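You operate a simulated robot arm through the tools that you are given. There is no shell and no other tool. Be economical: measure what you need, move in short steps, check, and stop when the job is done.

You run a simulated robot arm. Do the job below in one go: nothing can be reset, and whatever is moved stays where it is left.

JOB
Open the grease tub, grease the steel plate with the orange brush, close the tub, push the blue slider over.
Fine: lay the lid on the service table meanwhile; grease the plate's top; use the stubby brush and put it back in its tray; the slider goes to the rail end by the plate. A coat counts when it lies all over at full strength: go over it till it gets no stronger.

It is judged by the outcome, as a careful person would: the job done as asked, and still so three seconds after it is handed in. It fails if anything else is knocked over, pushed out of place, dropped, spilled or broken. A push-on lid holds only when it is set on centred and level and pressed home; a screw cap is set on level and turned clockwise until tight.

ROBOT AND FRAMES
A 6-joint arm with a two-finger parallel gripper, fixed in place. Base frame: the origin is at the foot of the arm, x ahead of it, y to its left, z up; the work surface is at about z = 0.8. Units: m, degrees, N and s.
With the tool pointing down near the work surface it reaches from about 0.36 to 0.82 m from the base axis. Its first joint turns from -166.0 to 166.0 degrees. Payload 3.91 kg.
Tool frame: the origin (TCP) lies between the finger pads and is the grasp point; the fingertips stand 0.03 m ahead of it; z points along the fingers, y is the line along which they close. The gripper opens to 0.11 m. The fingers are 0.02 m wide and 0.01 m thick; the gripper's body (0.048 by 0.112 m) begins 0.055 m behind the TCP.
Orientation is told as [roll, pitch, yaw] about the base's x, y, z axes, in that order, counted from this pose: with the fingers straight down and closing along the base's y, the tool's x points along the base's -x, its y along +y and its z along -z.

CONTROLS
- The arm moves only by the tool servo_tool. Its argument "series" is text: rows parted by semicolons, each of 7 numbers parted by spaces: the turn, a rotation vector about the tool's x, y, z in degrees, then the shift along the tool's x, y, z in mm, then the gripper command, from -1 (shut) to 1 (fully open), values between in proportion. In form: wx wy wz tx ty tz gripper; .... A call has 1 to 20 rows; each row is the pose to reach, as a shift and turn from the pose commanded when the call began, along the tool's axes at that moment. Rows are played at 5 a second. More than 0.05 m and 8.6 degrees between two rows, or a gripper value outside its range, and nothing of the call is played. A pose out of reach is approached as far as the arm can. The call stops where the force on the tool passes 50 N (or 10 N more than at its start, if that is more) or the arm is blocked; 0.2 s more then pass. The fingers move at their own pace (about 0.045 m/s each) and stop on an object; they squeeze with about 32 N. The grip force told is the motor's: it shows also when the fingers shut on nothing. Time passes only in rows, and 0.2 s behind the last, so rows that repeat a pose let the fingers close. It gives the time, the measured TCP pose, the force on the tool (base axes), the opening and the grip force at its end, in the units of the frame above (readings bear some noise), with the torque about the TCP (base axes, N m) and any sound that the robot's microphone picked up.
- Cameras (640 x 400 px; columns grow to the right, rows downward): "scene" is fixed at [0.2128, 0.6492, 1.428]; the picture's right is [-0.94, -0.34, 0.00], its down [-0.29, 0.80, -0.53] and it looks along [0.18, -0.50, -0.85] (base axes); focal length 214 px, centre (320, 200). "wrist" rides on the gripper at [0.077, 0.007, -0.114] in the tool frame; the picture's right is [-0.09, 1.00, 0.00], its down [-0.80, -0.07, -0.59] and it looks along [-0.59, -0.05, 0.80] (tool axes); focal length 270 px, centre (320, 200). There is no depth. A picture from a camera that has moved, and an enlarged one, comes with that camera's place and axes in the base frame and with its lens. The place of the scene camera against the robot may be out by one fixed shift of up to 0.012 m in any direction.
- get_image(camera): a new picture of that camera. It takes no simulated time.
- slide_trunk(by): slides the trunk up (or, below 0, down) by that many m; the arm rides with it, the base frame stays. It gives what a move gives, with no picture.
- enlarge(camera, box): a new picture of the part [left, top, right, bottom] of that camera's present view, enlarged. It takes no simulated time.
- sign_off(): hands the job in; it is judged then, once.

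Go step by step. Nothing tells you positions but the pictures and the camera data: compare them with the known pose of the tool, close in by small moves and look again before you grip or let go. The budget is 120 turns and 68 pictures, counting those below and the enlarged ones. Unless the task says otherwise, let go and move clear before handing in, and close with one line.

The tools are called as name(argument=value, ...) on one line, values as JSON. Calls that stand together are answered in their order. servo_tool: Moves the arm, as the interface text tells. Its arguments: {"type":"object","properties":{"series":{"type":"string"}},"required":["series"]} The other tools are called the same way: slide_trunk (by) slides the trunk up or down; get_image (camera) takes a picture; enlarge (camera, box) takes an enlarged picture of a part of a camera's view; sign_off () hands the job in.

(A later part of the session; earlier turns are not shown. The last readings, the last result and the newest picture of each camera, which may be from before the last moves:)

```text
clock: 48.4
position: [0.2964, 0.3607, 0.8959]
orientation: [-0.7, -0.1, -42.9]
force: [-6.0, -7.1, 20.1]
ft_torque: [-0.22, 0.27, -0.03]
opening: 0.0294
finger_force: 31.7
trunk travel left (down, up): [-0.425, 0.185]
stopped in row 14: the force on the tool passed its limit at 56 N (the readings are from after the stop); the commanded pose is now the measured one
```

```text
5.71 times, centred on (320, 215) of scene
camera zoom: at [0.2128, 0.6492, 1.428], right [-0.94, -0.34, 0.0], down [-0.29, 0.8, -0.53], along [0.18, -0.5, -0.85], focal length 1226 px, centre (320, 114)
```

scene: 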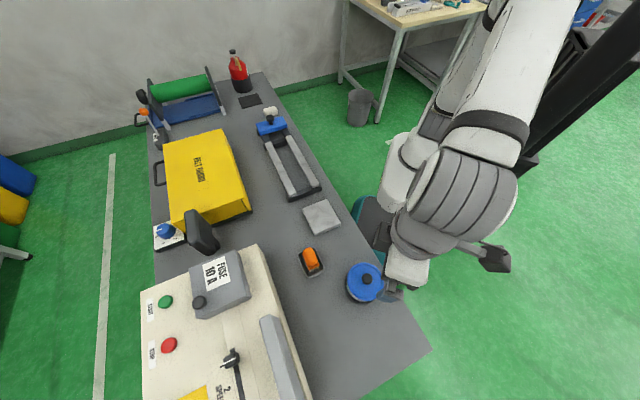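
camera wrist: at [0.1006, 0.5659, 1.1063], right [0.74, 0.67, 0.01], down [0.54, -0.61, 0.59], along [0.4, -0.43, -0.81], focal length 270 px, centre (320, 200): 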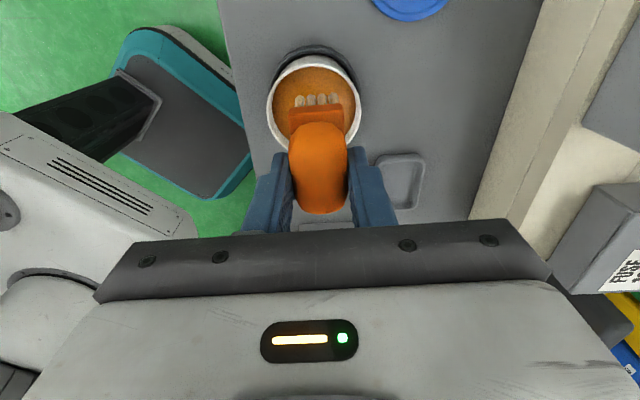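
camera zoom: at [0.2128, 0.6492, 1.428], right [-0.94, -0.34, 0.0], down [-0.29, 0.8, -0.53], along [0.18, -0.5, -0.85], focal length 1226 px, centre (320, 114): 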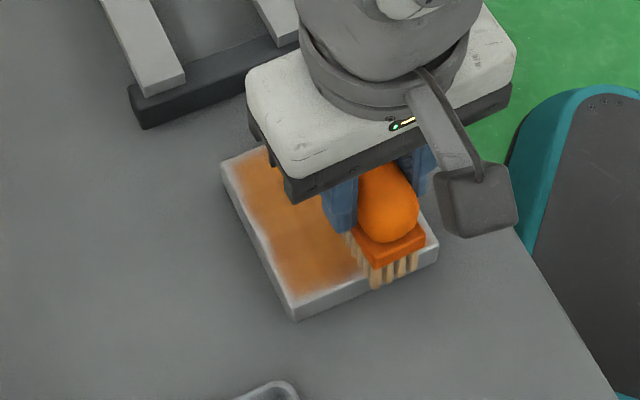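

I'll lift, level, and reload at the tub, then look at the plate uncovered.

servo_tool(series="-0.7 0.1 0 0 0 -45 -1;-0.7 0.1 0 0 0 -95 -1;-0.7 0.1 0 45 2 -95 -1;-0.7 0.1 0 90 4 -95 -1;-0.7 0.1 0 135 5 -95 -1;-0.7 0.1 0 175 6 -95 -1;-0.7 0.1 0 203 7 -95 -1;-0.7 0.1 0 203 7 -95 -1;-0.7 0.1 0 203 7 -65 -1;-0.7 0.1 0 203 7 -40 -1;-0.7 0.1 0 203 7 -34 -1;-0.7 0.1 0 203 7 -32 -1;-0.7 0.1 0 203 7 -31 -1;-0.7 0.1 0 203 7 -31 -1")

enlarge(camera="scene", box=[280, 180, 360, 250])

get_image(camera="wrist")

```text
clock: 51.4
position: [0.155, 0.5068, 0.9293]
orientation: [0.5, 0.2, -43.0]
force: [2.0, -8.2, 20.3]
ft_torque: [-0.85, 0.01, 0.1]
opening: 0.0294
finger_force: 32.1
trunk travel left (down, up): [-0.425, 0.185]
stopped in row 14: the force on the tool passed its limit at 52 N (the readings are from after the stop); the commanded pose is now the measured one
```

```text
5.71 times, centred on (320, 215) of scene
camera zoom: at [0.2128, 0.6492, 1.428], right [-0.94, -0.34, 0.0], down [-0.29, 0.8, -0.53], along [0.18, -0.5, -0.85], focal length 1226 px, centre (320, 114)
```

zoom: 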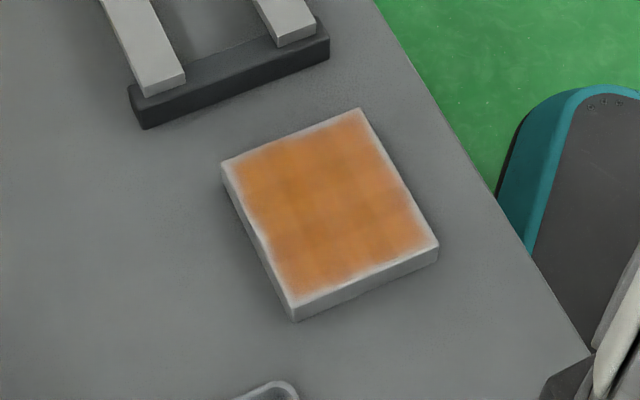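

```text
29 pictures are left
camera wrist: at [0.1027, 0.5625, 1.0437], right [0.74, 0.67, 0.01], down [0.54, -0.6, 0.59], along [0.4, -0.44, -0.81], focal length 270 px, centre (320, 200)
```

wrist: 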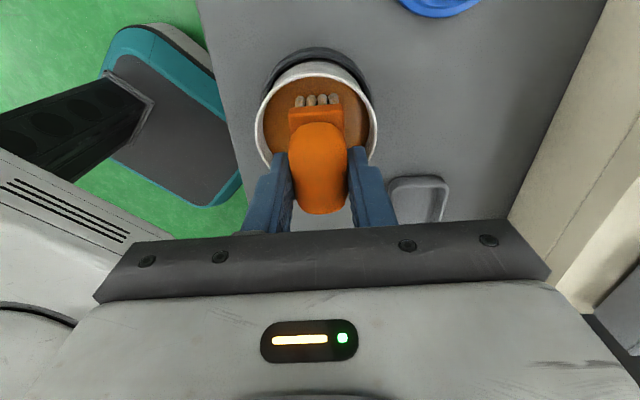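

The coat covers the plate but is a bit mottled and thinner at the edges. Brush is reloaded; lift and level.

servo_tool(series="0.5 -0.2 0 0 0 -20 -1;0.5 -0.2 0 0 0 -60 -1;0.5 -0.2 0 0 0 -60 -1;0.5 -0.2 0 0 0 -60 -1")

```text
clock: 52.4
position: [0.1512, 0.5076, 0.9884]
orientation: [-0.4, 0.1, -42.9]
force: [0.3, -0.1, -0.8]
ft_torque: [0.02, 0.0, 0.0]
opening: 0.0292
finger_force: 32.7
trunk travel left (down, up): [-0.425, 0.185]
```

servo_tool(series="-0.4 -0.1 0 -45 -6 0 -1;-0.4 -0.1 0 -90 -12 0 -1;-0.4 -0.1 0 -135 -18 0 -1;-0.4 -0.1 0 -180 -25 0 -1;-0.4 -0.1 0 -210 -30 20 -1;-0.4 -0.1 0 -210 -30 60 -1;-0.4 -0.1 0 -210 -30 85 -1;-0.4 -0.1 0 -210 -30 89 -1;-0.4 -0.1 0 -210 -30 89 -1")

```text
clock: 54.4
position: [0.2857, 0.3398, 0.8972]
orientation: [0.0, -0.1, -43.0]
force: [0.3, -0.4, -0.1]
ft_torque: [0.02, -0.01, -0.01]
opening: 0.0292
finger_force: 31.6
trunk travel left (down, up): [-0.425, 0.185]
```

servo_tool(series="0 0 0 0 2 0.7 -1;0 0 0 0 2 1.4 -1;0 0 0 0 2 1.4 -1")

```text
clock: 55.2
position: [0.2879, 0.3439, 0.8969]
orientation: [0.1, -0.1, -42.9]
force: [0.1, -0.7, -0.7]
ft_torque: [-0.02, 0.0, 0.0]
opening: 0.029
finger_force: 32.1
trunk travel left (down, up): [-0.425, 0.185]
```

servo_tool(series="0 0 0 0 0 0.7 -1;0 0 0 0 0 1.3 -1;0 0 0 0 0 1.3 -1")

```text
clock: 56.0
position: [0.2888, 0.3441, 0.8951]
orientation: [0.2, -0.2, -43.0]
force: [1.3, 1.6, 4.1]
ft_torque: [0.13, 0.02, -0.06]
opening: 0.0293
finger_force: 31.6
trunk travel left (down, up): [-0.425, 0.185]
```

Light contact. Sweep near and middle lanes slowly.

servo_tool(series="0 0 0 3 -5 0.5 -1;0 0 0 3 8 0.5 -1;0 0 0 3 20 0.5 -1;0 0 0 3 32 0.5 -1;0 0 0 3 44 0.5 -1;0 0 0 3 56 0.5 -1;0 0 0 3 63 0.5 -1;0 0 0 3 63 0.5 -1;0 0 0 -9 63 0.5 -1;0 0 0 -20 63 0.5 -1;0 0 0 -20 50 0.5 -1;0 0 0 -20 38 0.5 -1;0 0 0 -20 26 0.5 -1;0 0 0 -20 14 0.5 -1;0 0 0 -20 2 0.5 -1;0 0 0 -20 -5 0.5 -1;0 0 0 -20 -5 0.5 -1")

enlarge(camera="scene", box=[280, 180, 360, 250])

```text
clock: 59.6
position: [0.3006, 0.3275, 0.8956]
orientation: [0.4, -0.2, -42.9]
force: [13.3, 11.3, 27.8]
ft_torque: [0.58, -0.73, 0.0]
opening: 0.0292
finger_force: 32.0
trunk travel left (down, up): [-0.425, 0.185]
```

```text
5.71 times, centred on (320, 215) of scene
camera zoom: at [0.2128, 0.6492, 1.428], right [-0.94, -0.34, 0.0], down [-0.29, 0.8, -0.53], along [0.18, -0.5, -0.85], focal length 1226 px, centre (320, 114)
```

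zoom: 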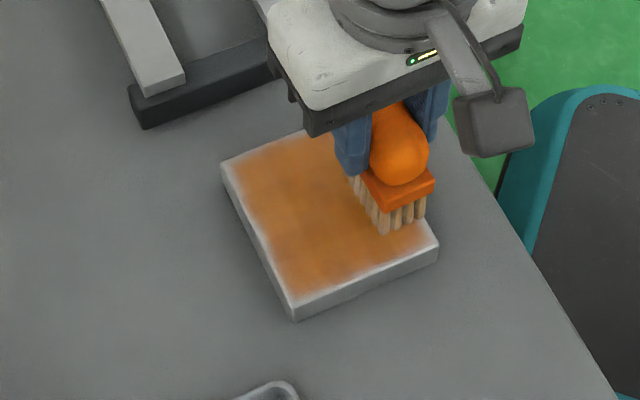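

Getting stronger. Continue with the far lane and in-between lanes, slightly lighter.

servo_tool(series="0 0 0 -11 2 -0.4 -1;0 0 0 -24 1 -0.4 -1;0 0 0 -24 12 -0.4 -1;0 0 0 -24 24 -0.4 -1;0 0 0 -24 36 -0.4 -1;0 0 0 -24 48 -0.4 -1;0 0 0 -24 60 -0.4 -1;0 0 0 -24 68 -0.4 -1;0 0 0 -24 68 -0.4 -1;0 0 0 -12 68 -0.4 -1;0 0 0 -12 54 -0.4 -1;0 0 0 -12 40 -0.4 -1;0 0 0 -12 26 -0.4 -1;0 0 0 -12 12 -0.4 -1;0 0 0 -12 0 -0.4 -1;0 0 0 -12 -1 -0.4 -1")

enlarge(camera="scene", box=[280, 180, 360, 250])

```text
clock: 63.0
position: [0.307, 0.3173, 0.8963]
orientation: [0.2, 0.0, -43.0]
force: [1.0, 0.4, -0.8]
ft_torque: [0.03, -0.01, 0.01]
opening: 0.0292
finger_force: 31.8
trunk travel left (down, up): [-0.425, 0.185]
```

```text
5.71 times, centred on (320, 215) of scene
camera zoom: at [0.2128, 0.6492, 1.428], right [-0.94, -0.34, 0.0], down [-0.29, 0.8, -0.53], along [0.18, -0.5, -0.85], focal length 1226 px, centre (320, 114)
```

zoom: 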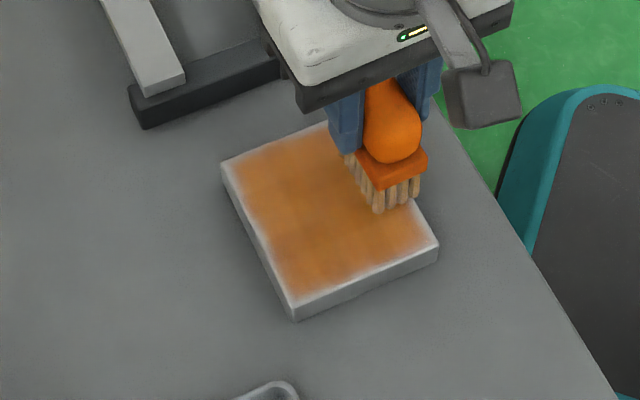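

Out of contact there; go back down 0.7 mm and repeat the far and middle lanes.

servo_tool(series="0 0 0 -7 3 0.7 -1;0 0 0 -15 2 0.7 -1;0 0 0 -15 14 0.7 -1;0 0 0 -15 26 0.7 -1;0 0 0 -15 38 0.7 -1;0 0 0 -15 50 0.7 -1;0 0 0 -15 62 0.7 -1;0 0 0 -15 70 0.7 -1;0 0 0 -15 70 0.7 -1;0 0 0 -2 70 0.7 -1;0 0 0 10 70 0.7 -1;0 0 0 10 56 0.7 -1;0 0 0 10 42 0.7 -1;0 0 0 10 28 0.7 -1;0 0 0 10 14 0.7 -1;0 0 0 10 2 0.7 -1;0 0 0 10 0 0.7 -1")

enlarge(camera="scene", box=[280, 180, 360, 250])

```text
clock: 66.6
position: [0.3004, 0.3258, 0.8967]
orientation: [0.2, -0.1, -43.0]
force: [9.8, 4.4, 16.0]
ft_torque: [0.23, -0.58, 0.02]
opening: 0.0291
finger_force: 31.8
trunk travel left (down, up): [-0.425, 0.185]
```

```text
5.71 times, centred on (320, 215) of scene
camera zoom: at [0.2128, 0.6492, 1.428], right [-0.94, -0.34, 0.0], down [-0.29, 0.8, -0.53], along [0.18, -0.5, -0.85], focal length 1226 px, centre (320, 114)
```

zoom: 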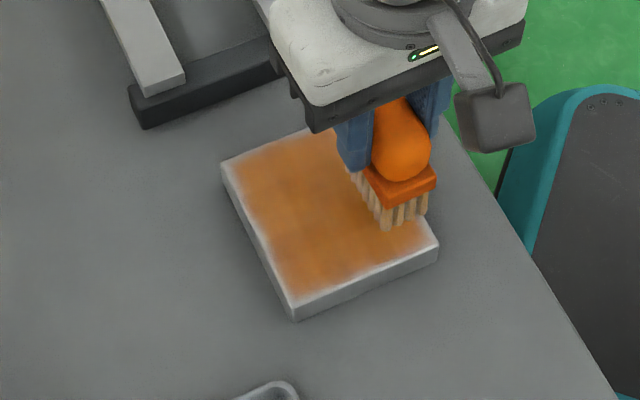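

Good pressure. Now the near lane and the left (+y) edge.

servo_tool(series="0 0 0 12 2 0 -1;0 0 0 25 2 0 -1;0 0 0 25 14 0 -1;0 0 0 25 26 0 -1;0 0 0 25 38 0 -1;0 0 0 25 50 0 -1;0 0 0 25 62 0 -1;0 0 0 25 72 0 -1;0 0 0 25 74 0 -1;0 0 0 14 74 0 -1;0 0 0 2 74 0 -1;0 0 0 -10 74 0 -1;0 0 0 -24 74 0 -1;0 0 0 -26 74 0 -1")

enlarge(camera="scene", box=[280, 180, 360, 250])

```text
clock: 69.6
position: [0.3678, 0.361, 0.8949]
orientation: [0.2, -0.2, -42.9]
force: [-7.9, 7.9, 12.4]
ft_torque: [0.44, 0.58, -0.08]
opening: 0.0291
finger_force: 31.6
trunk travel left (down, up): [-0.425, 0.185]
```

```text
5.71 times, centred on (320, 215) of scene
camera zoom: at [0.2128, 0.6492, 1.428], right [-0.94, -0.34, 0.0], down [-0.29, 0.8, -0.53], along [0.18, -0.5, -0.85], focal length 1226 px, centre (320, 114)
```

zoom: 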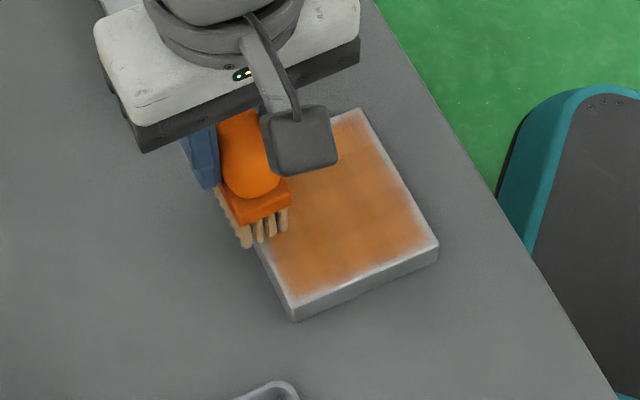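

Reload once more at the tub.

servo_tool(series="0 0 0 0 -5 -30 -1;0 0 0 0 -5 -75 -1;0 0 0 0 -5 -95 -1;0 0 0 46 -10 -95 -1;0 0 0 92 -18 -95 -1;0 0 0 138 -26 -95 -1;0 0 0 184 -34 -95 -1;0 0 0 225 -41 -95 -1;0 0 0 254 -43 -95 -1;0 0 0 254 -43 -95 -1;0 0 0 254 -43 -65 -1;0 0 0 254 -43 -42 -1;0 0 0 254 -43 -37 -1;0 0 0 254 -43 -35 -1;0 0 0 254 -43 -34.5 -1;0 0 0 254 -43 -34.5 -1")

enlarge(camera="scene", box=[280, 180, 360, 250])

```text
clock: 73.0
position: [0.154, 0.5035, 0.931]
orientation: [0.2, -0.2, -43.0]
force: [0.4, -1.5, 4.8]
ft_torque: [-0.17, 0.0, 0.0]
opening: 0.0292
finger_force: 31.9
trunk travel left (down, up): [-0.425, 0.185]
```

```text
5.71 times, centred on (320, 215) of scene
camera zoom: at [0.2128, 0.6492, 1.428], right [-0.94, -0.34, 0.0], down [-0.29, 0.8, -0.53], along [0.18, -0.5, -0.85], focal length 1226 px, centre (320, 114)
```

zoom: 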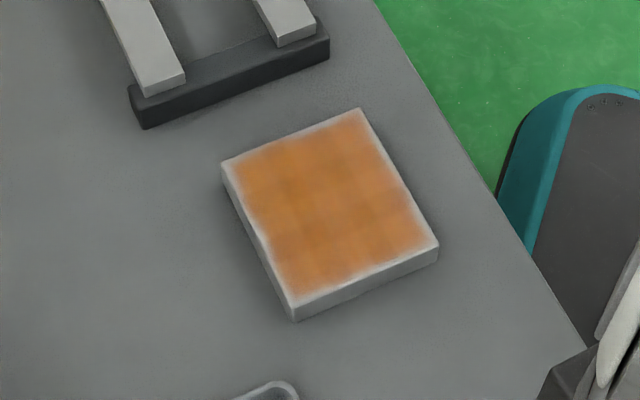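

Contact light here; press slightly, then return to the plate's near lane.

servo_tool(series="0 0 0 0 0 0.5 -1;0 0 0 0 0 0.8 -1;0 0 0 0 0 0.8 -1;0 0 0 0 0 -20 -1;0 0 0 0 0 -60 -1;0 0 0 -45 -7 -60 -1;0 0 0 -90 -13 -60 -1;0 0 0 -135 -20 -60 -1;0 0 0 -175 -25 -60 -1;0 0 0 -204 -28 -40 -1;0 0 0 -204 -28 0 -1;0 0 0 -204 -28 28 -1;0 0 0 -204 -28 34 -1;0 0 0 -204 -28 35 -1;0 0 0 -204 -28 35 -1")

```text
clock: 76.2
position: [0.2833, 0.3422, 0.8969]
orientation: [0.4, -0.1, -42.8]
force: [0.0, -3.3, 26.0]
ft_torque: [-0.36, 0.04, 0.0]
opening: 0.029
finger_force: 31.6
trunk travel left (down, up): [-0.425, 0.185]
```

In contact at 26 N; ease 0.6 mm and do a full raster.

servo_tool(series="0 0 0 0 0 -0.6 -1;0 0 0 0 14 -0.6 -1;0 0 0 0 28 -0.6 -1;0 0 0 0 42 -0.6 -1;0 0 0 0 56 -0.6 -1;0 0 0 0 70 -0.6 -1;0 0 0 -12 70 -0.6 -1;0 0 0 -24 70 -0.6 -1;0 0 0 -24 55 -0.6 -1;0 0 0 -24 41 -0.6 -1;0 0 0 -24 27 -0.6 -1;0 0 0 -24 13 -0.6 -1;0 0 0 -24 0 -0.6 -1;0 0 0 -36 0 -0.6 -1;0 0 0 -49 0 -0.6 -1;0 0 0 -49 14 -0.6 -1;0 0 0 -49 28 -0.6 -1;0 0 0 -49 42 -0.6 -1;0 0 0 -49 56 -0.6 -1;0 0 0 -49 70 -0.6 -1")

```text
clock: 80.4
position: [0.3691, 0.3601, 0.8971]
orientation: [0.2, -0.1, -43.1]
force: [-0.5, 0.6, -0.2]
ft_torque: [-0.02, -0.02, -0.04]
opening: 0.0292
finger_force: 31.4
trunk travel left (down, up): [-0.425, 0.185]
```

Contact faded at the far lane; run the raster back 0.8 mm lower.

servo_tool(series="0 0 0 0 -2 0.9 -1;0 0 0 0 -14 0.9 -1;0 0 0 0 -28 0.9 -1;0 0 0 0 -42 0.9 -1;0 0 0 0 -56 0.9 -1;0 0 0 0 -68 0.9 -1;0 0 0 12 -68 0.9 -1;0 0 0 24 -68 0.9 -1;0 0 0 24 -55 0.9 -1;0 0 0 24 -41 0.9 -1;0 0 0 24 -27 0.9 -1;0 0 0 24 -13 0.9 -1;0 0 0 24 0 0.9 -1;0 0 0 36 0 0.8 -1;0 0 0 49 0 0.7 -1;0 0 0 49 -14 0.7 -1;0 0 0 49 -28 0.7 -1;0 0 0 49 -42 0.7 -1;0 0 0 49 -56 0.7 -1;0 0 0 49 -68 0.7 -1")

enlarge(camera="scene", box=[280, 180, 360, 250])

```text
clock: 84.6
position: [0.2868, 0.3453, 0.8961]
orientation: [0.2, -0.1, -42.8]
force: [7.9, 11.3, 22.6]
ft_torque: [0.62, -0.36, -0.04]
opening: 0.0292
finger_force: 32.0
trunk travel left (down, up): [-0.425, 0.185]
```

```text
5.71 times, centred on (320, 215) of scene
camera zoom: at [0.2128, 0.6492, 1.428], right [-0.94, -0.34, 0.0], down [-0.29, 0.8, -0.53], along [0.18, -0.5, -0.85], focal length 1226 px, centre (320, 114)
```

zoom: 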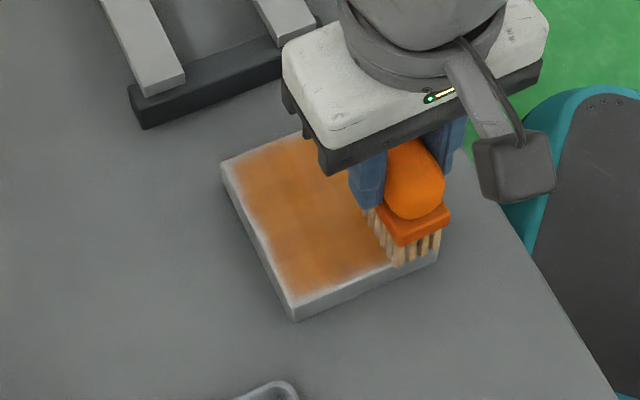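

Looks even. I'll go back to the tub for one more load and view the bare plate.

servo_tool(series="0 0 0 0 0 -30 -1;0 0 0 0 0 -75 -1;0 0 0 0 0 -95 -1;0 0 0 45 5 -95 -1;0 0 0 90 11 -95 -1;0 0 0 135 16 -95 -1;0 0 0 180 22 -95 -1;0 0 0 206 25 -95 -1;0 0 0 206 25 -95 -1;0 0 0 206 25 -65 -1;0 0 0 206 25 -42 -1;0 0 0 206 25 -36 -1;0 0 0 206 25 -34.5 -1;0 0 0 206 25 -34.2 -1;0 0 0 206 25 -34.2 -1")

enlarge(camera="scene", box=[280, 180, 360, 250])

```text
clock: 87.8
position: [0.1524, 0.5024, 0.9295]
orientation: [0.3, 0.0, -43.0]
force: [4.3, 1.3, 10.8]
ft_torque: [0.07, -0.25, 0.03]
opening: 0.0291
finger_force: 32.3
trunk travel left (down, up): [-0.425, 0.185]
```

```text
5.71 times, centred on (320, 215) of scene
camera zoom: at [0.2128, 0.6492, 1.428], right [-0.94, -0.34, 0.0], down [-0.29, 0.8, -0.53], along [0.18, -0.5, -0.85], focal length 1226 px, centre (320, 114)
```

zoom: 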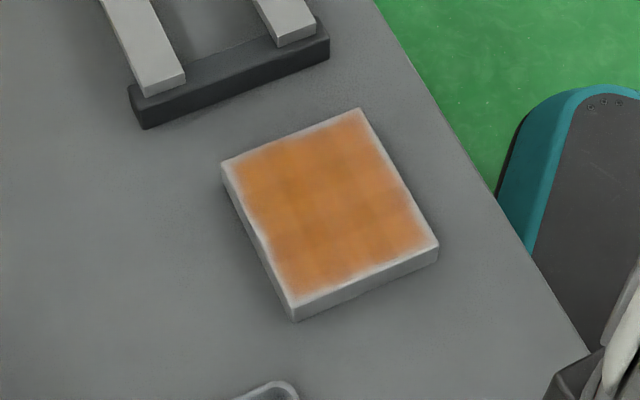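

Same as before the last load, so it appears saturated; since the brush is loaded I'll make one extra pass along the robot-side edge and the far edge to be sure.

servo_tool(series="0 0 0 0 0 -20 -1;0 0 0 0 0 -60 -1;0 0 0 -45 -7 -60 -1;0 0 0 -90 -13 -60 -1;0 0 0 -135 -20 -60 -1;0 0 0 -175 -24 -60 -1;0 0 0 -208 -26 -40 -1;0 0 0 -208 -26 0 -1;0 0 0 -208 -26 28 -1;0 0 0 -208 -26 33 -1;0 0 0 -208 -26 34.3 -1;0 0 0 -208 -26 34.3 -1")

```text
clock: 90.4
position: [0.2847, 0.3428, 0.896]
orientation: [0.5, -0.1, -43.0]
force: [-3.1, 1.9, 27.2]
ft_torque: [0.14, 0.45, 0.05]
opening: 0.0291
finger_force: 32.1
trunk travel left (down, up): [-0.425, 0.185]
```

servo_tool(series="0 0 0 0 0 -0.4 -1;0 0 0 -12 -1 -0.3 -1;0 0 0 -24 -1 -0.2 -1;0 0 0 -36 -1 -0.1 -1;0 0 0 -48 -1 0 -1;0 0 0 -48 12 0 -1;0 0 0 -36 12 0 -1;0 0 0 -24 12 -0.1 -1;0 0 0 -12 12 -0.2 -1;0 0 0 0 12 -0.3 -1;0 0 0 0 26 -0.3 -1;0 0 0 -16 26 -0.2 -1;0 0 0 -32 26 0 -1;0 0 0 -49 26 0.1 -1;0 0 0 -49 40 0.1 -1;0 0 0 -32 44 0 -1;0 0 0 -16 44 -0.2 -1;0 0 0 0 44 -0.3 -1;0 0 0 0 56 -0.3 -1;0 0 0 0 66 -0.3 -1")

enlarge(camera="scene", box=[280, 180, 360, 250])

```text
clock: 91.4
position: [0.3068, 0.321, 0.8966]
orientation: [0.5, -0.1, -43.1]
force: [-11.5, 1.0, 20.3]
ft_torque: [-0.34, 0.68, -0.17]
opening: 0.0294
finger_force: 32.1
trunk travel left (down, up): [-0.425, 0.185]
stopped in row 4: the force on the tool passed its limit at 56 N (the readings are from after the stop); the commanded pose is now the measured one
```

```text
5.71 times, centred on (320, 215) of scene
camera zoom: at [0.2128, 0.6492, 1.428], right [-0.94, -0.34, 0.0], down [-0.29, 0.8, -0.53], along [0.18, -0.5, -0.85], focal length 1226 px, centre (320, 114)
```

zoom: 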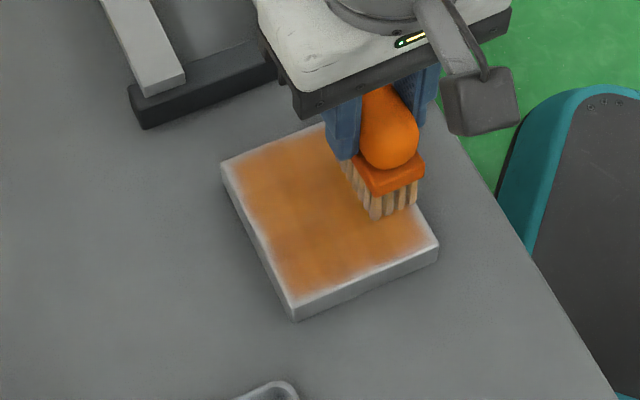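

servo_tool(series="0.5 0.1 0 0 3 0.4 -1;0.5 0.1 0 -9 3 0.7 -1;0.5 0.1 0 -17 3 0.8 -1;0.5 0.1 0 -17 16 0.8 -1;0.5 0.1 0 -17 32 0.8 -1;0.5 0.1 0 -17 48 0.8 -1;0.5 0.1 0 -17 62 0.8 -1;0.5 0.1 0 -6 64 0.7 -1;0.5 0.1 0 6 64 0.7 -1;0.5 0.1 0 6 48 0.7 -1;0.5 0.1 0 6 32 0.7 -1;0.5 0.1 0 6 16 0.7 -1;0.5 0.1 0 6 2 0.7 -1;0.5 0.1 0 18 2 0.6 -1;0.5 0.1 0 30 3 0.5 -1;0.5 0.1 0 30 16 0.5 -1;0.5 0.1 0 30 32 0.5 -1;0.5 0.1 0 30 48 0.5 -1;0.5 0.1 0 30 64 0.5 -1;0.5 0.1 0 30 64 0.5 -1")

```text
clock: 92.3
position: [0.3237, 0.3142, 0.8958]
orientation: [-0.2, 0.1, -43.0]
force: [-14.0, -1.7, 24.1]
ft_torque: [-0.38, 0.5, -0.2]
opening: 0.0291
finger_force: 31.9
trunk travel left (down, up): [-0.425, 0.185]
stopped in row 4: the force on the tool passed its limit at 52 N (the readings are from after the stop); the commanded pose is now the measured one
```

Too firm; ease 0.3 mm and carry on.

servo_tool(series="0 0 0 0 0 -1 -1;0 0 0 0 0 -0.3 -1;0 0 0 0 14 -0.3 -1;0 0 0 0 28 -0.3 -1;0 0 0 0 42 -0.3 -1;0 0 0 0 56 -0.3 -1;0 0 0 12 58 -0.3 -1;0 0 0 24 58 -0.3 -1;0 0 0 24 44 -0.3 -1;0 0 0 24 30 -0.3 -1;0 0 0 24 16 -0.3 -1;0 0 0 24 0 -0.3 -1;0 0 0 24 -5 -0.3 -1;0 0 0 36 -4 -0.3 -1;0 0 0 47 -4 -0.4 -1;0 0 0 47 12 -0.4 -1;0 0 0 47 28 -0.4 -1;0 0 0 47 44 -0.4 -1;0 0 0 47 58 -0.4 -1;0 0 0 47 60 -0.4 -1")

enlarge(camera="scene", box=[280, 180, 360, 250])

```text
clock: 93.2
position: [0.336, 0.3227, 0.896]
orientation: [-0.4, 0.2, -43.1]
force: [-8.8, -8.5, 26.8]
ft_torque: [-0.7, 0.02, -0.26]
opening: 0.0291
finger_force: 32.1
trunk travel left (down, up): [-0.425, 0.185]
stopped in row 4: the force on the tool passed its limit at 69 N (the readings are from after the stop); the commanded pose is now the measured one
```

```text
5.71 times, centred on (320, 215) of scene
camera zoom: at [0.2128, 0.6492, 1.428], right [-0.94, -0.34, 0.0], down [-0.29, 0.8, -0.53], along [0.18, -0.5, -0.85], focal length 1226 px, centre (320, 114)
```

zoom: 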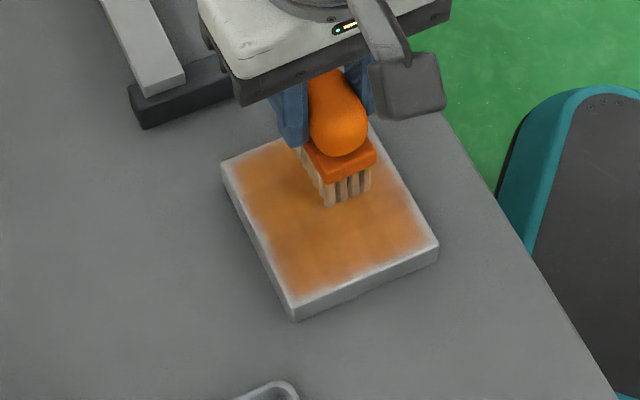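

Lift free, level, and redo at 1 mm lighter.

servo_tool(series="-0.4 -0.2 0 0 0 -4 -1;-0.4 -0.2 0 2 -18 -4 -1;-0.4 -0.2 0 2 -20 -1.2 -1;-0.4 -0.2 0 2 -20 -0.8 -1;-0.4 -0.2 0 2 -20 -0.8 -1")

```text
clock: 94.4
position: [0.3207, 0.3108, 0.8959]
orientation: [0.1, -0.1, -43.0]
force: [6.7, 1.7, 30.8]
ft_torque: [-0.13, -0.75, 0.01]
opening: 0.0291
finger_force: 31.9
trunk travel left (down, up): [-0.425, 0.185]
```

Contact is now higher; ease 0.9 mm and raster.

servo_tool(series="0 0 0 0 0 -0.9 -1;0 0 0 0 14 -0.9 -1;0 0 0 0 28 -0.9 -1;0 0 0 0 42 -0.9 -1;0 0 0 0 56 -0.9 -1;0 0 0 0 62 -0.9 -1;0 0 0 12 62 -0.9 -1;0 0 0 24 62 -0.9 -1;0 0 0 24 48 -0.9 -1;0 0 0 24 32 -0.9 -1;0 0 0 24 16 -0.9 -1;0 0 0 24 0 -0.9 -1;0 0 0 36 0 -0.9 -1;0 0 0 48 0 -0.9 -1;0 0 0 48 14 -0.9 -1;0 0 0 48 28 -0.9 -1;0 0 0 48 44 -0.9 -1;0 0 0 48 58 -0.9 -1;0 0 0 48 64 -0.9 -1;0 0 0 48 64 -0.9 -1")

enlarge(camera="scene", box=[280, 180, 360, 250])

```text
clock: 98.6
position: [0.332, 0.3906, 0.896]
orientation: [-0.1, -0.1, -43.1]
force: [-2.4, -2.6, 5.1]
ft_torque: [-0.16, 0.2, 0.0]
opening: 0.0289
finger_force: 31.5
trunk travel left (down, up): [-0.425, 0.185]
```

```text
5.71 times, centred on (320, 215) of scene
camera zoom: at [0.2128, 0.6492, 1.428], right [-0.94, -0.34, 0.0], down [-0.29, 0.8, -0.53], along [0.18, -0.5, -0.85], focal length 1226 px, centre (320, 114)
```

zoom: 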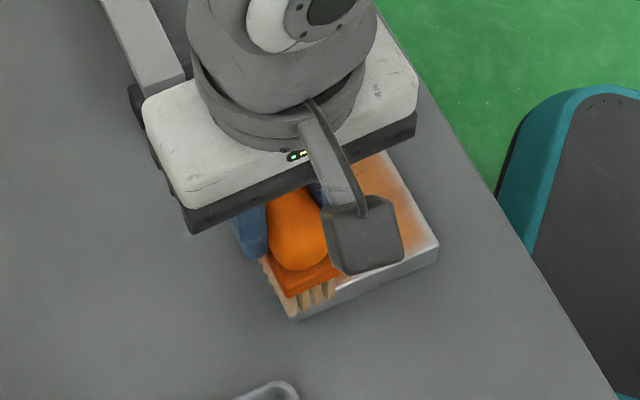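

That raster stayed in contact to the end. Now lift and carry the brush over its tray, checking both the plate and alignment.

servo_tool(series="0 0 0 0 0 -30 -1;0 0 0 0 0 -60 -1;0 0 0 30 20 -60 -1;0 0 0 60 40 -60 -1;0 0 0 88 58 -60 -1;0 0 0 88 58 -60 -1;0 0 0 88 58 -30 -1;0 0 0 88 58 -15 -1;0 0 0 88 58 -15 -1")

get_image(camera="wrist")

enlarge(camera="scene", box=[270, 180, 370, 290])

```text
clock: 100.6
position: [0.305, 0.4933, 0.9098]
orientation: [-0.2, -0.1, -43.1]
force: [-0.2, -1.0, -0.2]
ft_torque: [0.0, 0.02, -0.03]
opening: 0.0292
finger_force: 31.7
trunk travel left (down, up): [-0.425, 0.185]
```

```text
18 pictures are left
camera wrist: at [0.2529, 0.5509, 1.0228], right [0.74, 0.67, 0.0], down [0.54, -0.6, 0.6], along [0.4, -0.45, -0.8], focal length 270 px, centre (320, 200)
```

wrist: 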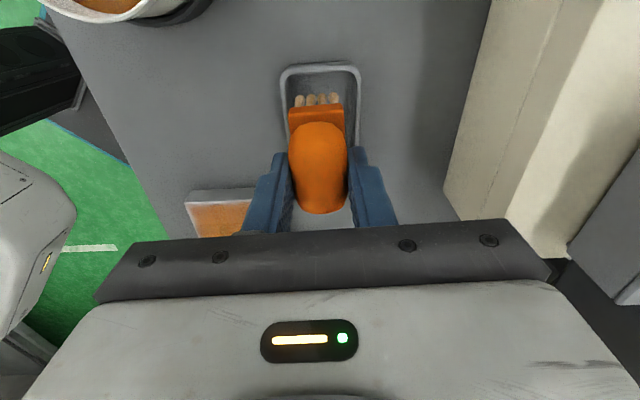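

```text
3.64 times, centred on (320, 235) of scene
camera zoom: at [0.2128, 0.6492, 1.428], right [-0.94, -0.34, 0.0], down [-0.29, 0.8, -0.53], along [0.18, -0.5, -0.85], focal length 780 px, centre (320, 73)
```

zoom: 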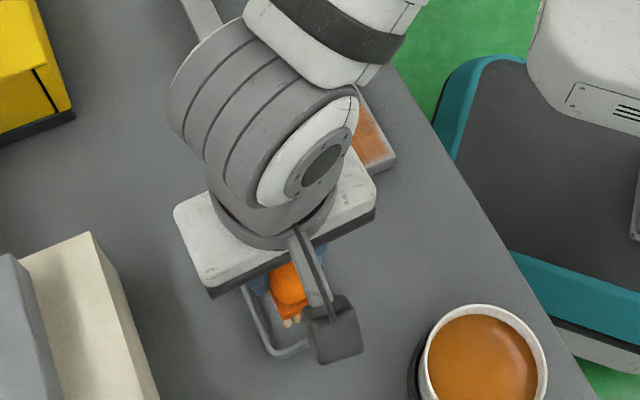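

Aligned within about 2 mm. Adjust and lower into the tray.

servo_tool(series="0 0 0 -1 2 10 -1;0 0 0 -1 2 20 -1;0 0 0 -1 2 26 -1;0 0 0 -1 2 28 -1;0 0 0 -1 2 28 -1")

```text
clock: 101.8
position: [0.3067, 0.4935, 0.8814]
orientation: [-0.3, -0.2, -43.1]
force: [0.0, 0.4, 0.5]
ft_torque: [-0.02, 0.0, -0.05]
opening: 0.0292
finger_force: 31.8
trunk travel left (down, up): [-0.425, 0.185]
```

servo_tool(series="0 0 0 0 0 1 -1;0 0 0 0 0 2 -1;0 0 0 0 0 2 -1")

```text
clock: 102.6
position: [0.3087, 0.494, 0.8799]
orientation: [-0.2, -0.1, -43.1]
force: [0.1, 0.4, -1.0]
ft_torque: [0.01, 0.05, 0.03]
opening: 0.0292
finger_force: 31.7
trunk travel left (down, up): [-0.425, 0.185]
```

servo_tool(series="0 0 0 0 0 1 -1;0 0 0 0 0 2 -1;0 0 0 0 0 2 -1")

```text
clock: 103.4
position: [0.3089, 0.4934, 0.8778]
orientation: [-0.1, -0.2, -43.1]
force: [-1.5, 0.9, 2.4]
ft_torque: [0.13, 0.02, 0.02]
opening: 0.0294
finger_force: 32.0
trunk travel left (down, up): [-0.425, 0.185]
```

Touching the tray floor. Open gently and rise.

servo_tool(series="0 0 0 0 0 0.3 -0.7;0 0 0 0 0 0.3 -0.3;0 0 0 0 0 0.3 0;0 0 0 0 0 0.3 0.1;0 0 0 0 0 0.3 0.1;0 0 0 0 0 -25 0.1;0 0 0 0 0 -60 0.1;0 0 0 0 0 -110 0.1;0 0 0 0 0 -110 0.1")

get_image(camera="wrist")

```text
clock: 105.4
position: [0.3073, 0.4956, 0.9889]
orientation: [-0.2, -0.1, -43.1]
force: [-0.2, 0.8, 0.4]
ft_torque: [-0.03, 0.01, -0.03]
opening: 0.0602
finger_force: 0.2
trunk travel left (down, up): [-0.425, 0.185]
```

```text
16 pictures are left
camera wrist: at [0.2568, 0.5535, 1.103], right [0.74, 0.67, 0.0], down [0.54, -0.6, 0.6], along [0.4, -0.45, -0.8], focal length 270 px, centre (320, 200)
```

wrist: 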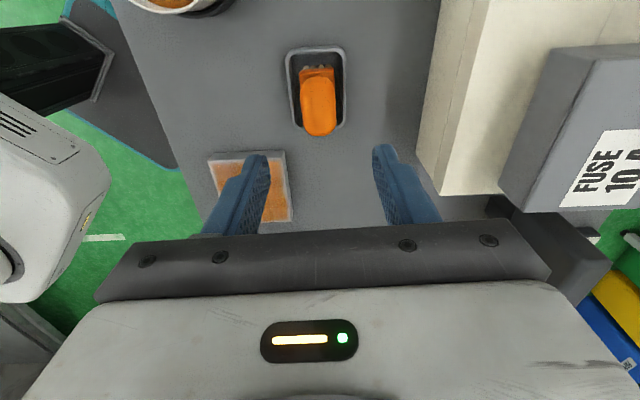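

Brush stands in its tray. Let me inspect the plate's border closely.

enlarge(camera="wrist", box=[190, 140, 310, 235])

enlarge(camera="scene", box=[290, 190, 350, 240])

```text
4.21 times, centred on (250, 188) of wrist
camera zoom: at [0.2568, 0.5535, 1.103], right [0.74, 0.67, 0.0], down [0.54, -0.6, 0.6], along [0.4, -0.45, -0.8], focal length 1138 px, centre (615, 253)
```

zoom: 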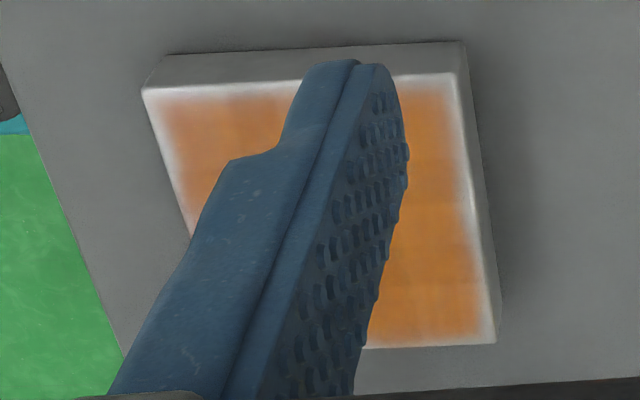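

```text
8.00 times, centred on (320, 215) of scene
camera zoom: at [0.2128, 0.6492, 1.428], right [-0.94, -0.34, 0.0], down [-0.29, 0.8, -0.53], along [0.18, -0.5, -0.85], focal length 1716 px, centre (320, 80)
```

zoom: 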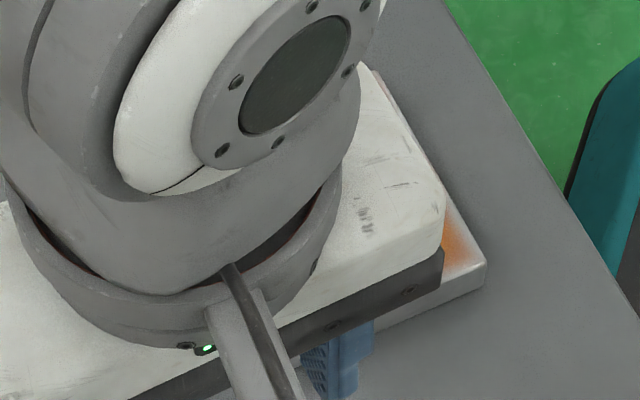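

The pale rim looks like a uniform edge fade, but the left part may be slightly paler. I'll view the whole plate unobstructed.

servo_tool(series="0 0 0 -35 -24 -5 0.1;0 0 0 -70 -48 -5 0.1;0 0 0 -105 -72 -5 0.1;0 0 0 -140 -96 -5 0.1;0 0 0 -140 -96 -5 0.1")

enlarge(camera="wrist", box=[250, 10, 400, 150])

```text
clock: 106.6
position: [0.3443, 0.3275, 0.995]
orientation: [-0.2, 0.0, -43.3]
force: [0.5, -0.5, -0.5]
ft_torque: [0.02, 0.0, 0.03]
opening: 0.0606
finger_force: 0.0
trunk travel left (down, up): [-0.425, 0.185]
```

```text
2.86 times, centred on (325, 80) of wrist
camera zoom: at [0.2932, 0.385, 1.1078], right [0.74, 0.67, 0.0], down [0.54, -0.6, 0.6], along [0.4, -0.45, -0.8], focal length 772 px, centre (306, 543)
```

zoom: 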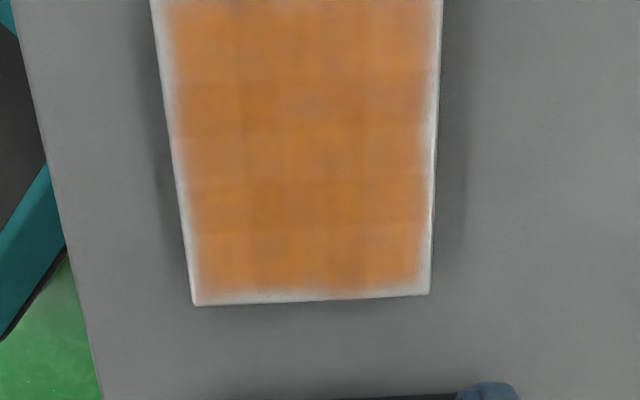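

Coat is even across the plate. Now return to the lid at (0.140, 0.635), turning back to yaw 0.

servo_tool(series="0 0 -5 40 9 -10 0;0 0 -10 80 19 -10 0;0 0 -15 120 28 -10 0;0 0 -20 160 38 -10 0;0 0 -25 200 47 -10 0;0 0 -30 240 57 -10 0;0 0 -35 280 66 -10 0;0 0 -40 320 76 -5 0;0 0 -43.3 359 85 10 0;0 0 -43.3 359 85 30 0;0 0 -43.3 359 85 30 0")

get_image(camera="wrist")

```text
clock: 109.0
position: [0.1386, 0.6361, 0.9602]
orientation: [-0.2, 0.2, 0.3]
force: [0.1, -0.8, 0.8]
ft_torque: [-0.04, 0.03, 0.01]
opening: 0.055
finger_force: 0.1
trunk travel left (down, up): [-0.425, 0.185]
```

```text
12 pictures are left
camera wrist: at [0.0622, 0.6432, 1.0741], right [0.08, 1.0, 0.0], down [0.8, -0.07, 0.59], along [0.59, -0.05, -0.8], focal length 270 px, centre (320, 200)
```

wrist: 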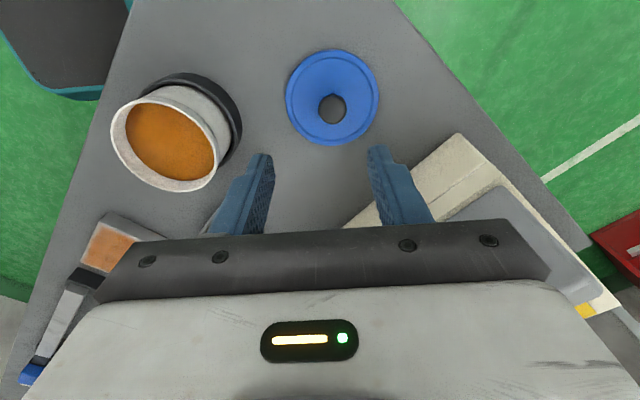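

The lid's knob appears at about (0.140, 0.645). Align, level and lower to knob height.

servo_tool(series="-0.2 -0.2 0.3 -1 9 0 0;-0.2 -0.2 0.3 -1 9 35 0;-0.2 -0.2 0.3 -1 9 70 0;-0.2 -0.2 0.3 -1 9 95 0;-0.2 -0.2 0.3 -1 9 105 0;-0.2 -0.2 0.3 -1 9 105 0")

get_image(camera="wrist")

```text
clock: 110.4
position: [0.1415, 0.6455, 0.8578]
orientation: [0.0, -0.1, -0.2]
force: [1.4, -0.2, 0.0]
ft_torque: [0.0, 0.01, -0.01]
opening: 0.0552
finger_force: 0.1
trunk travel left (down, up): [-0.425, 0.185]
```

```text
11 pictures are left
camera wrist: at [0.0648, 0.6527, 0.9713], right [0.09, 1.0, 0.0], down [0.8, -0.07, 0.6], along [0.59, -0.05, -0.8], focal length 270 px, centre (320, 200)
```

wrist: 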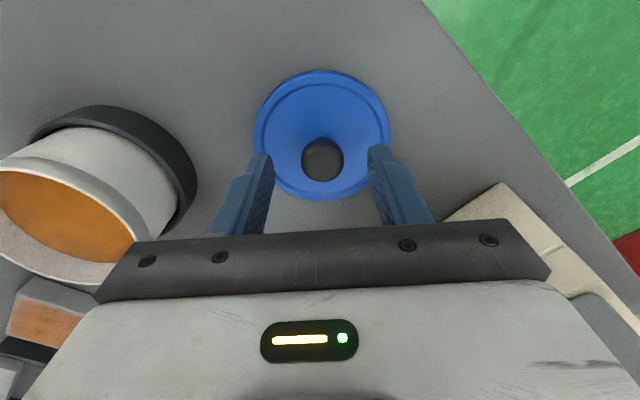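

Centred. Lower 16 mm and close on the knob, then lift.

servo_tool(series="0 0 0 0 1 8 0;0 0 0 0 1 15 0;0 0 0 0 1 15 -0.3;0 0 0 0 1 15 -0.7;0 0 0 0 1 15 -1;0 0 0 0 1 15 -1;0 0 0 0 1 15 -1")

```text
clock: 112.0
position: [0.1418, 0.6457, 0.8426]
orientation: [0.0, -0.2, -0.1]
force: [0.0, -0.2, 0.8]
ft_torque: [0.0, 0.0, -0.03]
opening: 0.024
finger_force: 32.1
trunk travel left (down, up): [-0.425, 0.185]
```

Knob gripped. Lift and return to the same pose as just after removal (0.1505, 0.5047, 0.936), so I can compare pictures.

servo_tool(series="0 0 0 0 0 -40 -1;0 0 0 0 0 -85 -1;0 0 0 0 0 -115 -1;0 0 0 -2 -35 -115 -1;0 0 0 -4 -70 -115 -1;0 0 0 -6 -105 -115 -1;0 0 0 -8.5 -141 -115 -1;0 0 0 -8.5 -141 -94 -1;0 0 0 -8.5 -141 -94 -1")

get_image(camera="wrist")

```text
clock: 114.0
position: [0.1495, 0.5044, 0.9384]
orientation: [0.0, -0.2, -0.1]
force: [-0.2, 0.9, 0.0]
ft_torque: [-0.01, 0.01, 0.0]
opening: 0.0239
finger_force: 32.0
trunk travel left (down, up): [-0.425, 0.185]
```

```text
10 pictures are left
camera wrist: at [0.0731, 0.5106, 1.0509], right [0.09, 1.0, 0.0], down [0.8, -0.07, 0.6], along [0.59, -0.05, -0.8], focal length 270 px, centre (320, 200)
```

wrist: 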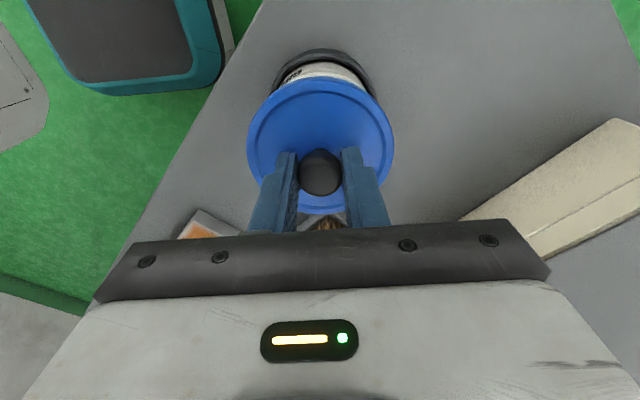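

The view matches the original almost exactly; a 1 mm x correction and lower toward the rim.

servo_tool(series="0 0.2 0 -1 0 10 -1;0 0.2 0 -1 0 20 -1;0 0.2 0 -1 0 26 -1;0 0.2 0 -1 0 29 -1;0 0.2 0 -1 0 29 -1")

```text
clock: 115.2
position: [0.1516, 0.504, 0.9083]
orientation: [0.0, 0.0, -0.2]
force: [0.2, 0.7, -0.9]
ft_torque: [0.0, 0.01, 0.01]
opening: 0.0242
finger_force: 31.6
trunk travel left (down, up): [-0.425, 0.185]
```

servo_tool(series="0 0 0 0 0.5 1 -1;0 0 0 0 0.5 2 -1;0 0 0 0 0.5 3 -1;0 0 0 0 0.5 3 -1")

```text
clock: 116.2
position: [0.1503, 0.504, 0.9075]
orientation: [0.3, 0.1, -0.1]
force: [2.0, 7.4, 10.8]
ft_torque: [0.18, -0.18, 0.05]
opening: 0.0238
finger_force: 32.2
trunk travel left (down, up): [-0.425, 0.185]
heard: snap
```

Snap heard. Press a bit more to be sure it is home.

servo_tool(series="0 0 0 0 0 1 -1;0 0 0 0 0 2 -1;0 0 0 0 0 3 -1;0 0 0 0 0 3 -1")

get_image(camera="wrist")

```text
clock: 117.2
position: [0.1497, 0.5045, 0.9048]
orientation: [0.4, 0.0, -0.1]
force: [2.6, 9.0, 37.2]
ft_torque: [0.22, -0.12, -0.01]
opening: 0.0241
finger_force: 31.7
trunk travel left (down, up): [-0.425, 0.185]
```

```text
9 pictures are left
camera wrist: at [0.074, 0.5109, 1.0177], right [0.09, 1.0, 0.01], down [0.8, -0.07, 0.59], along [0.59, -0.05, -0.8], focal length 270 px, centre (320, 200)
```

wrist: 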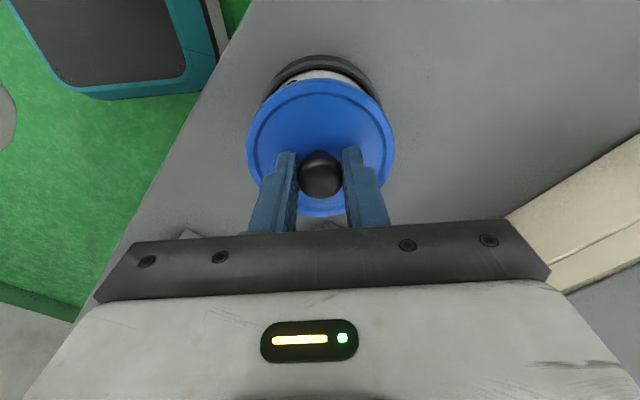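

Looks seated exactly as originally. Relieve the side force before letting go.

servo_tool(series="0 0 0 0 0.5 -1 -1;0 0 0 0 0.8 -2 -1;0 0 0 0 0.8 -2.3 -1")

```text
clock: 118.0
position: [0.1489, 0.5058, 0.9033]
orientation: [0.0, -0.1, -0.1]
force: [5.5, 10.5, 20.4]
ft_torque: [0.27, -0.19, -0.01]
opening: 0.0242
finger_force: 31.9
trunk travel left (down, up): [-0.425, 0.185]
```

servo_tool(series="0 0 0 -0.5 0.6 -0.5 -1;0 0 0 -0.7 1.2 -0.8 -1;0 0 0 -0.7 1.2 -0.8 -1")

```text
clock: 118.8
position: [0.1507, 0.5051, 0.9034]
orientation: [-0.4, 0.2, -0.1]
force: [-3.0, 1.4, 1.7]
ft_torque: [0.02, 0.11, -0.07]
opening: 0.0242
finger_force: 32.1
trunk travel left (down, up): [-0.425, 0.185]
```

Forces are nearly zero now. Open gradually and rise.

servo_tool(series="0 0 0 0 0 0 -0.8;0 0 0 0 0 0 -0.5;0 0 0 0 0 0 -0.2;0 0 0 0 0 0 0;0 0 0 0 0 0 0;0 0 0 0 0 -20 0;0 0 0 0 0 -60 0;0 0 0 0 0 -100 0;0 0 0 0 0 -100 0")

get_image(camera="wrist")

```text
clock: 120.8
position: [0.1532, 0.5065, 1.0038]
orientation: [-0.2, 0.0, 0.0]
force: [1.1, -0.5, -1.4]
ft_torque: [-0.01, 0.02, 0.04]
opening: 0.0549
finger_force: 0.1
trunk travel left (down, up): [-0.425, 0.185]
```

```text
8 pictures are left
camera wrist: at [0.0768, 0.5129, 1.1173], right [0.09, 1.0, 0.0], down [0.8, -0.07, 0.59], along [0.59, -0.05, -0.8], focal length 270 px, centre (320, 200)
```

wrist: 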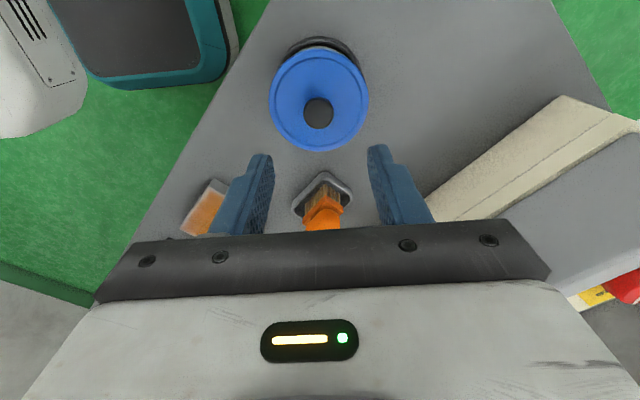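

Lid sits centred. For certainty I'll shut the fingers and press straight down on the knob top.

servo_tool(series="-0.2 0 0 1 0 0 -1;-0.2 0 0 1 0 30 -1;-0.2 0 0 1 0 60 -1;-0.2 0 0 1 0 72 -1;-0.2 0 0 1 0 76 -1;-0.2 0 0 1 0 79 -1;-0.2 0 0 1 0 81 -1;-0.2 0 0 1 0 83 -1;-0.2 0 0 1 0 85 -1")

```text
clock: 122.8
position: [0.1496, 0.5083, 0.9264]
orientation: [1.0, -0.2, -0.1]
force: [-0.8, -11.4, 23.9]
ft_torque: [-0.38, 0.06, -0.04]
opening: 0.0
finger_force: 32.2
trunk travel left (down, up): [-0.425, 0.185]
stopped in row 9: the force on the tool passed its limit at 54 N (the readings are from after the stop); the commanded pose is now the measured one
```

Pressed with 50 N and no further snap, so the lid is home. Now rise and travel to view the slider.

servo_tool(series="0 0 0 0 0 -40 -1;1 0.2 0 0 0 -80 -1;1 0.2 0 0 0 -120 -1;1 0.2 0 -32 -34 -120 -1;1 0.2 0 -64 -68 -120 -1;1 0.2 0 -96 -102 -120 -1;1 0.2 0 -128 -136 -120 -1;1 0.2 0 -160 -170 -120 -1;1 0.2 0 -192 -204 -120 -1;1 0.2 0 -224 -238 -120 -1;1 0.2 0 -256 -272 -120 -1;1 0.2 0 -288 -306 -120 -1;1 0.2 0 -320 -340 -120 -1;1 0.2 0 -352 -374 -120 -1;1 0.2 0 -384 -408 -120 -1;1 0.2 0 -416 -442 -120 -1;1 0.2 0 -440 -470 -120 -1;1 0.2 0 -440 -470 -120 -1")

get_image(camera="wrist")

get_image(camera="scene")

```text
clock: 126.6
position: [0.5928, 0.0381, 1.0366]
orientation: [-0.3, -0.1, -0.1]
force: [0.8, -0.1, -0.7]
ft_torque: [0.02, 0.02, 0.0]
opening: 0.0
finger_force: 32.0
trunk travel left (down, up): [-0.425, 0.185]
```

```text
7 pictures are left
camera wrist: at [0.5164, 0.0454, 1.1499], right [0.09, 1.0, -0.01], down [0.8, -0.07, 0.59], along [0.59, -0.06, -0.81], focal length 270 px, centre (320, 200)
```

wrist: 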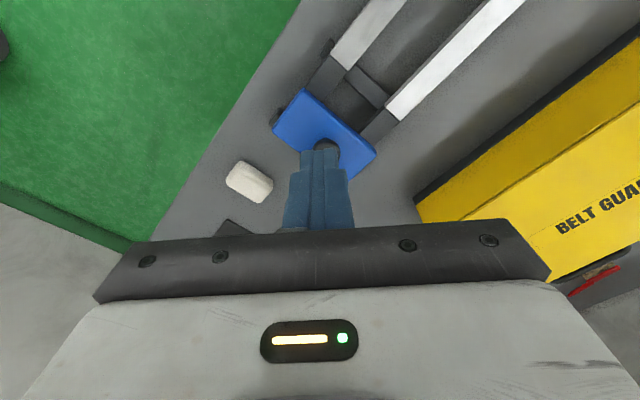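

```text
6 pictures are left
```

scene: 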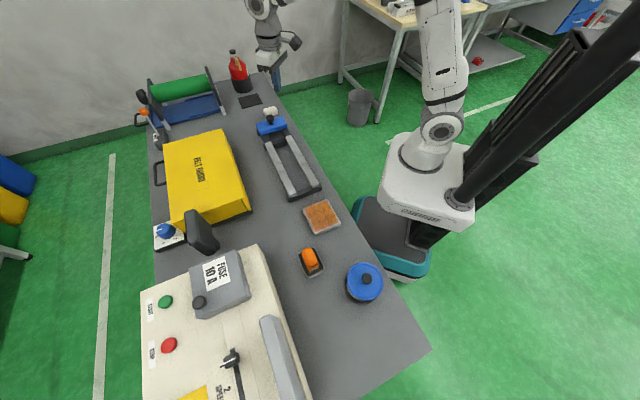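

The slider block is centred near (0.65, 0.04), the rail running toward (-0.71, 0.70). I'll go behind it with shut fingers, tool turned to -45° so tool x points along the rail, and look.

servo_tool(series="0 0 7.5 -20 -8 0 -1;0 0 15 -40 -17 0 -1;0 0 22.5 -60 -25 0 -1;0 0 30 -80 -34 10 -1;0 0 37.5 -95 -42 30 -1;0 0 45 -110 -50 60 -1;0 0 45 -110 -50 60 -1")

get_image(camera="wrist")

```text
clock: 128.2
position: [0.701, -0.0123, 0.9754]
orientation: [-0.3, -0.1, -45.2]
force: [1.0, 0.6, -0.4]
ft_torque: [-0.01, -0.01, -0.02]
opening: 0.0003
finger_force: 31.5
trunk travel left (down, up): [-0.425, 0.185]
```

```text
5 pictures are left
camera wrist: at [0.6518, 0.0468, 1.0883], right [0.77, 0.64, 0.0], down [0.52, -0.61, 0.6], along [0.38, -0.46, -0.8], focal length 270 px, centre (320, 200)
```

wrist: 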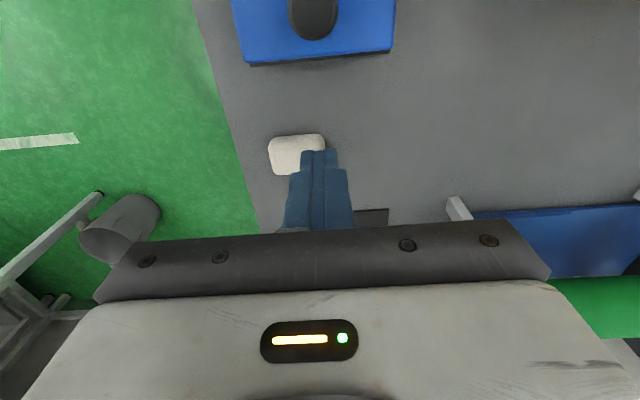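

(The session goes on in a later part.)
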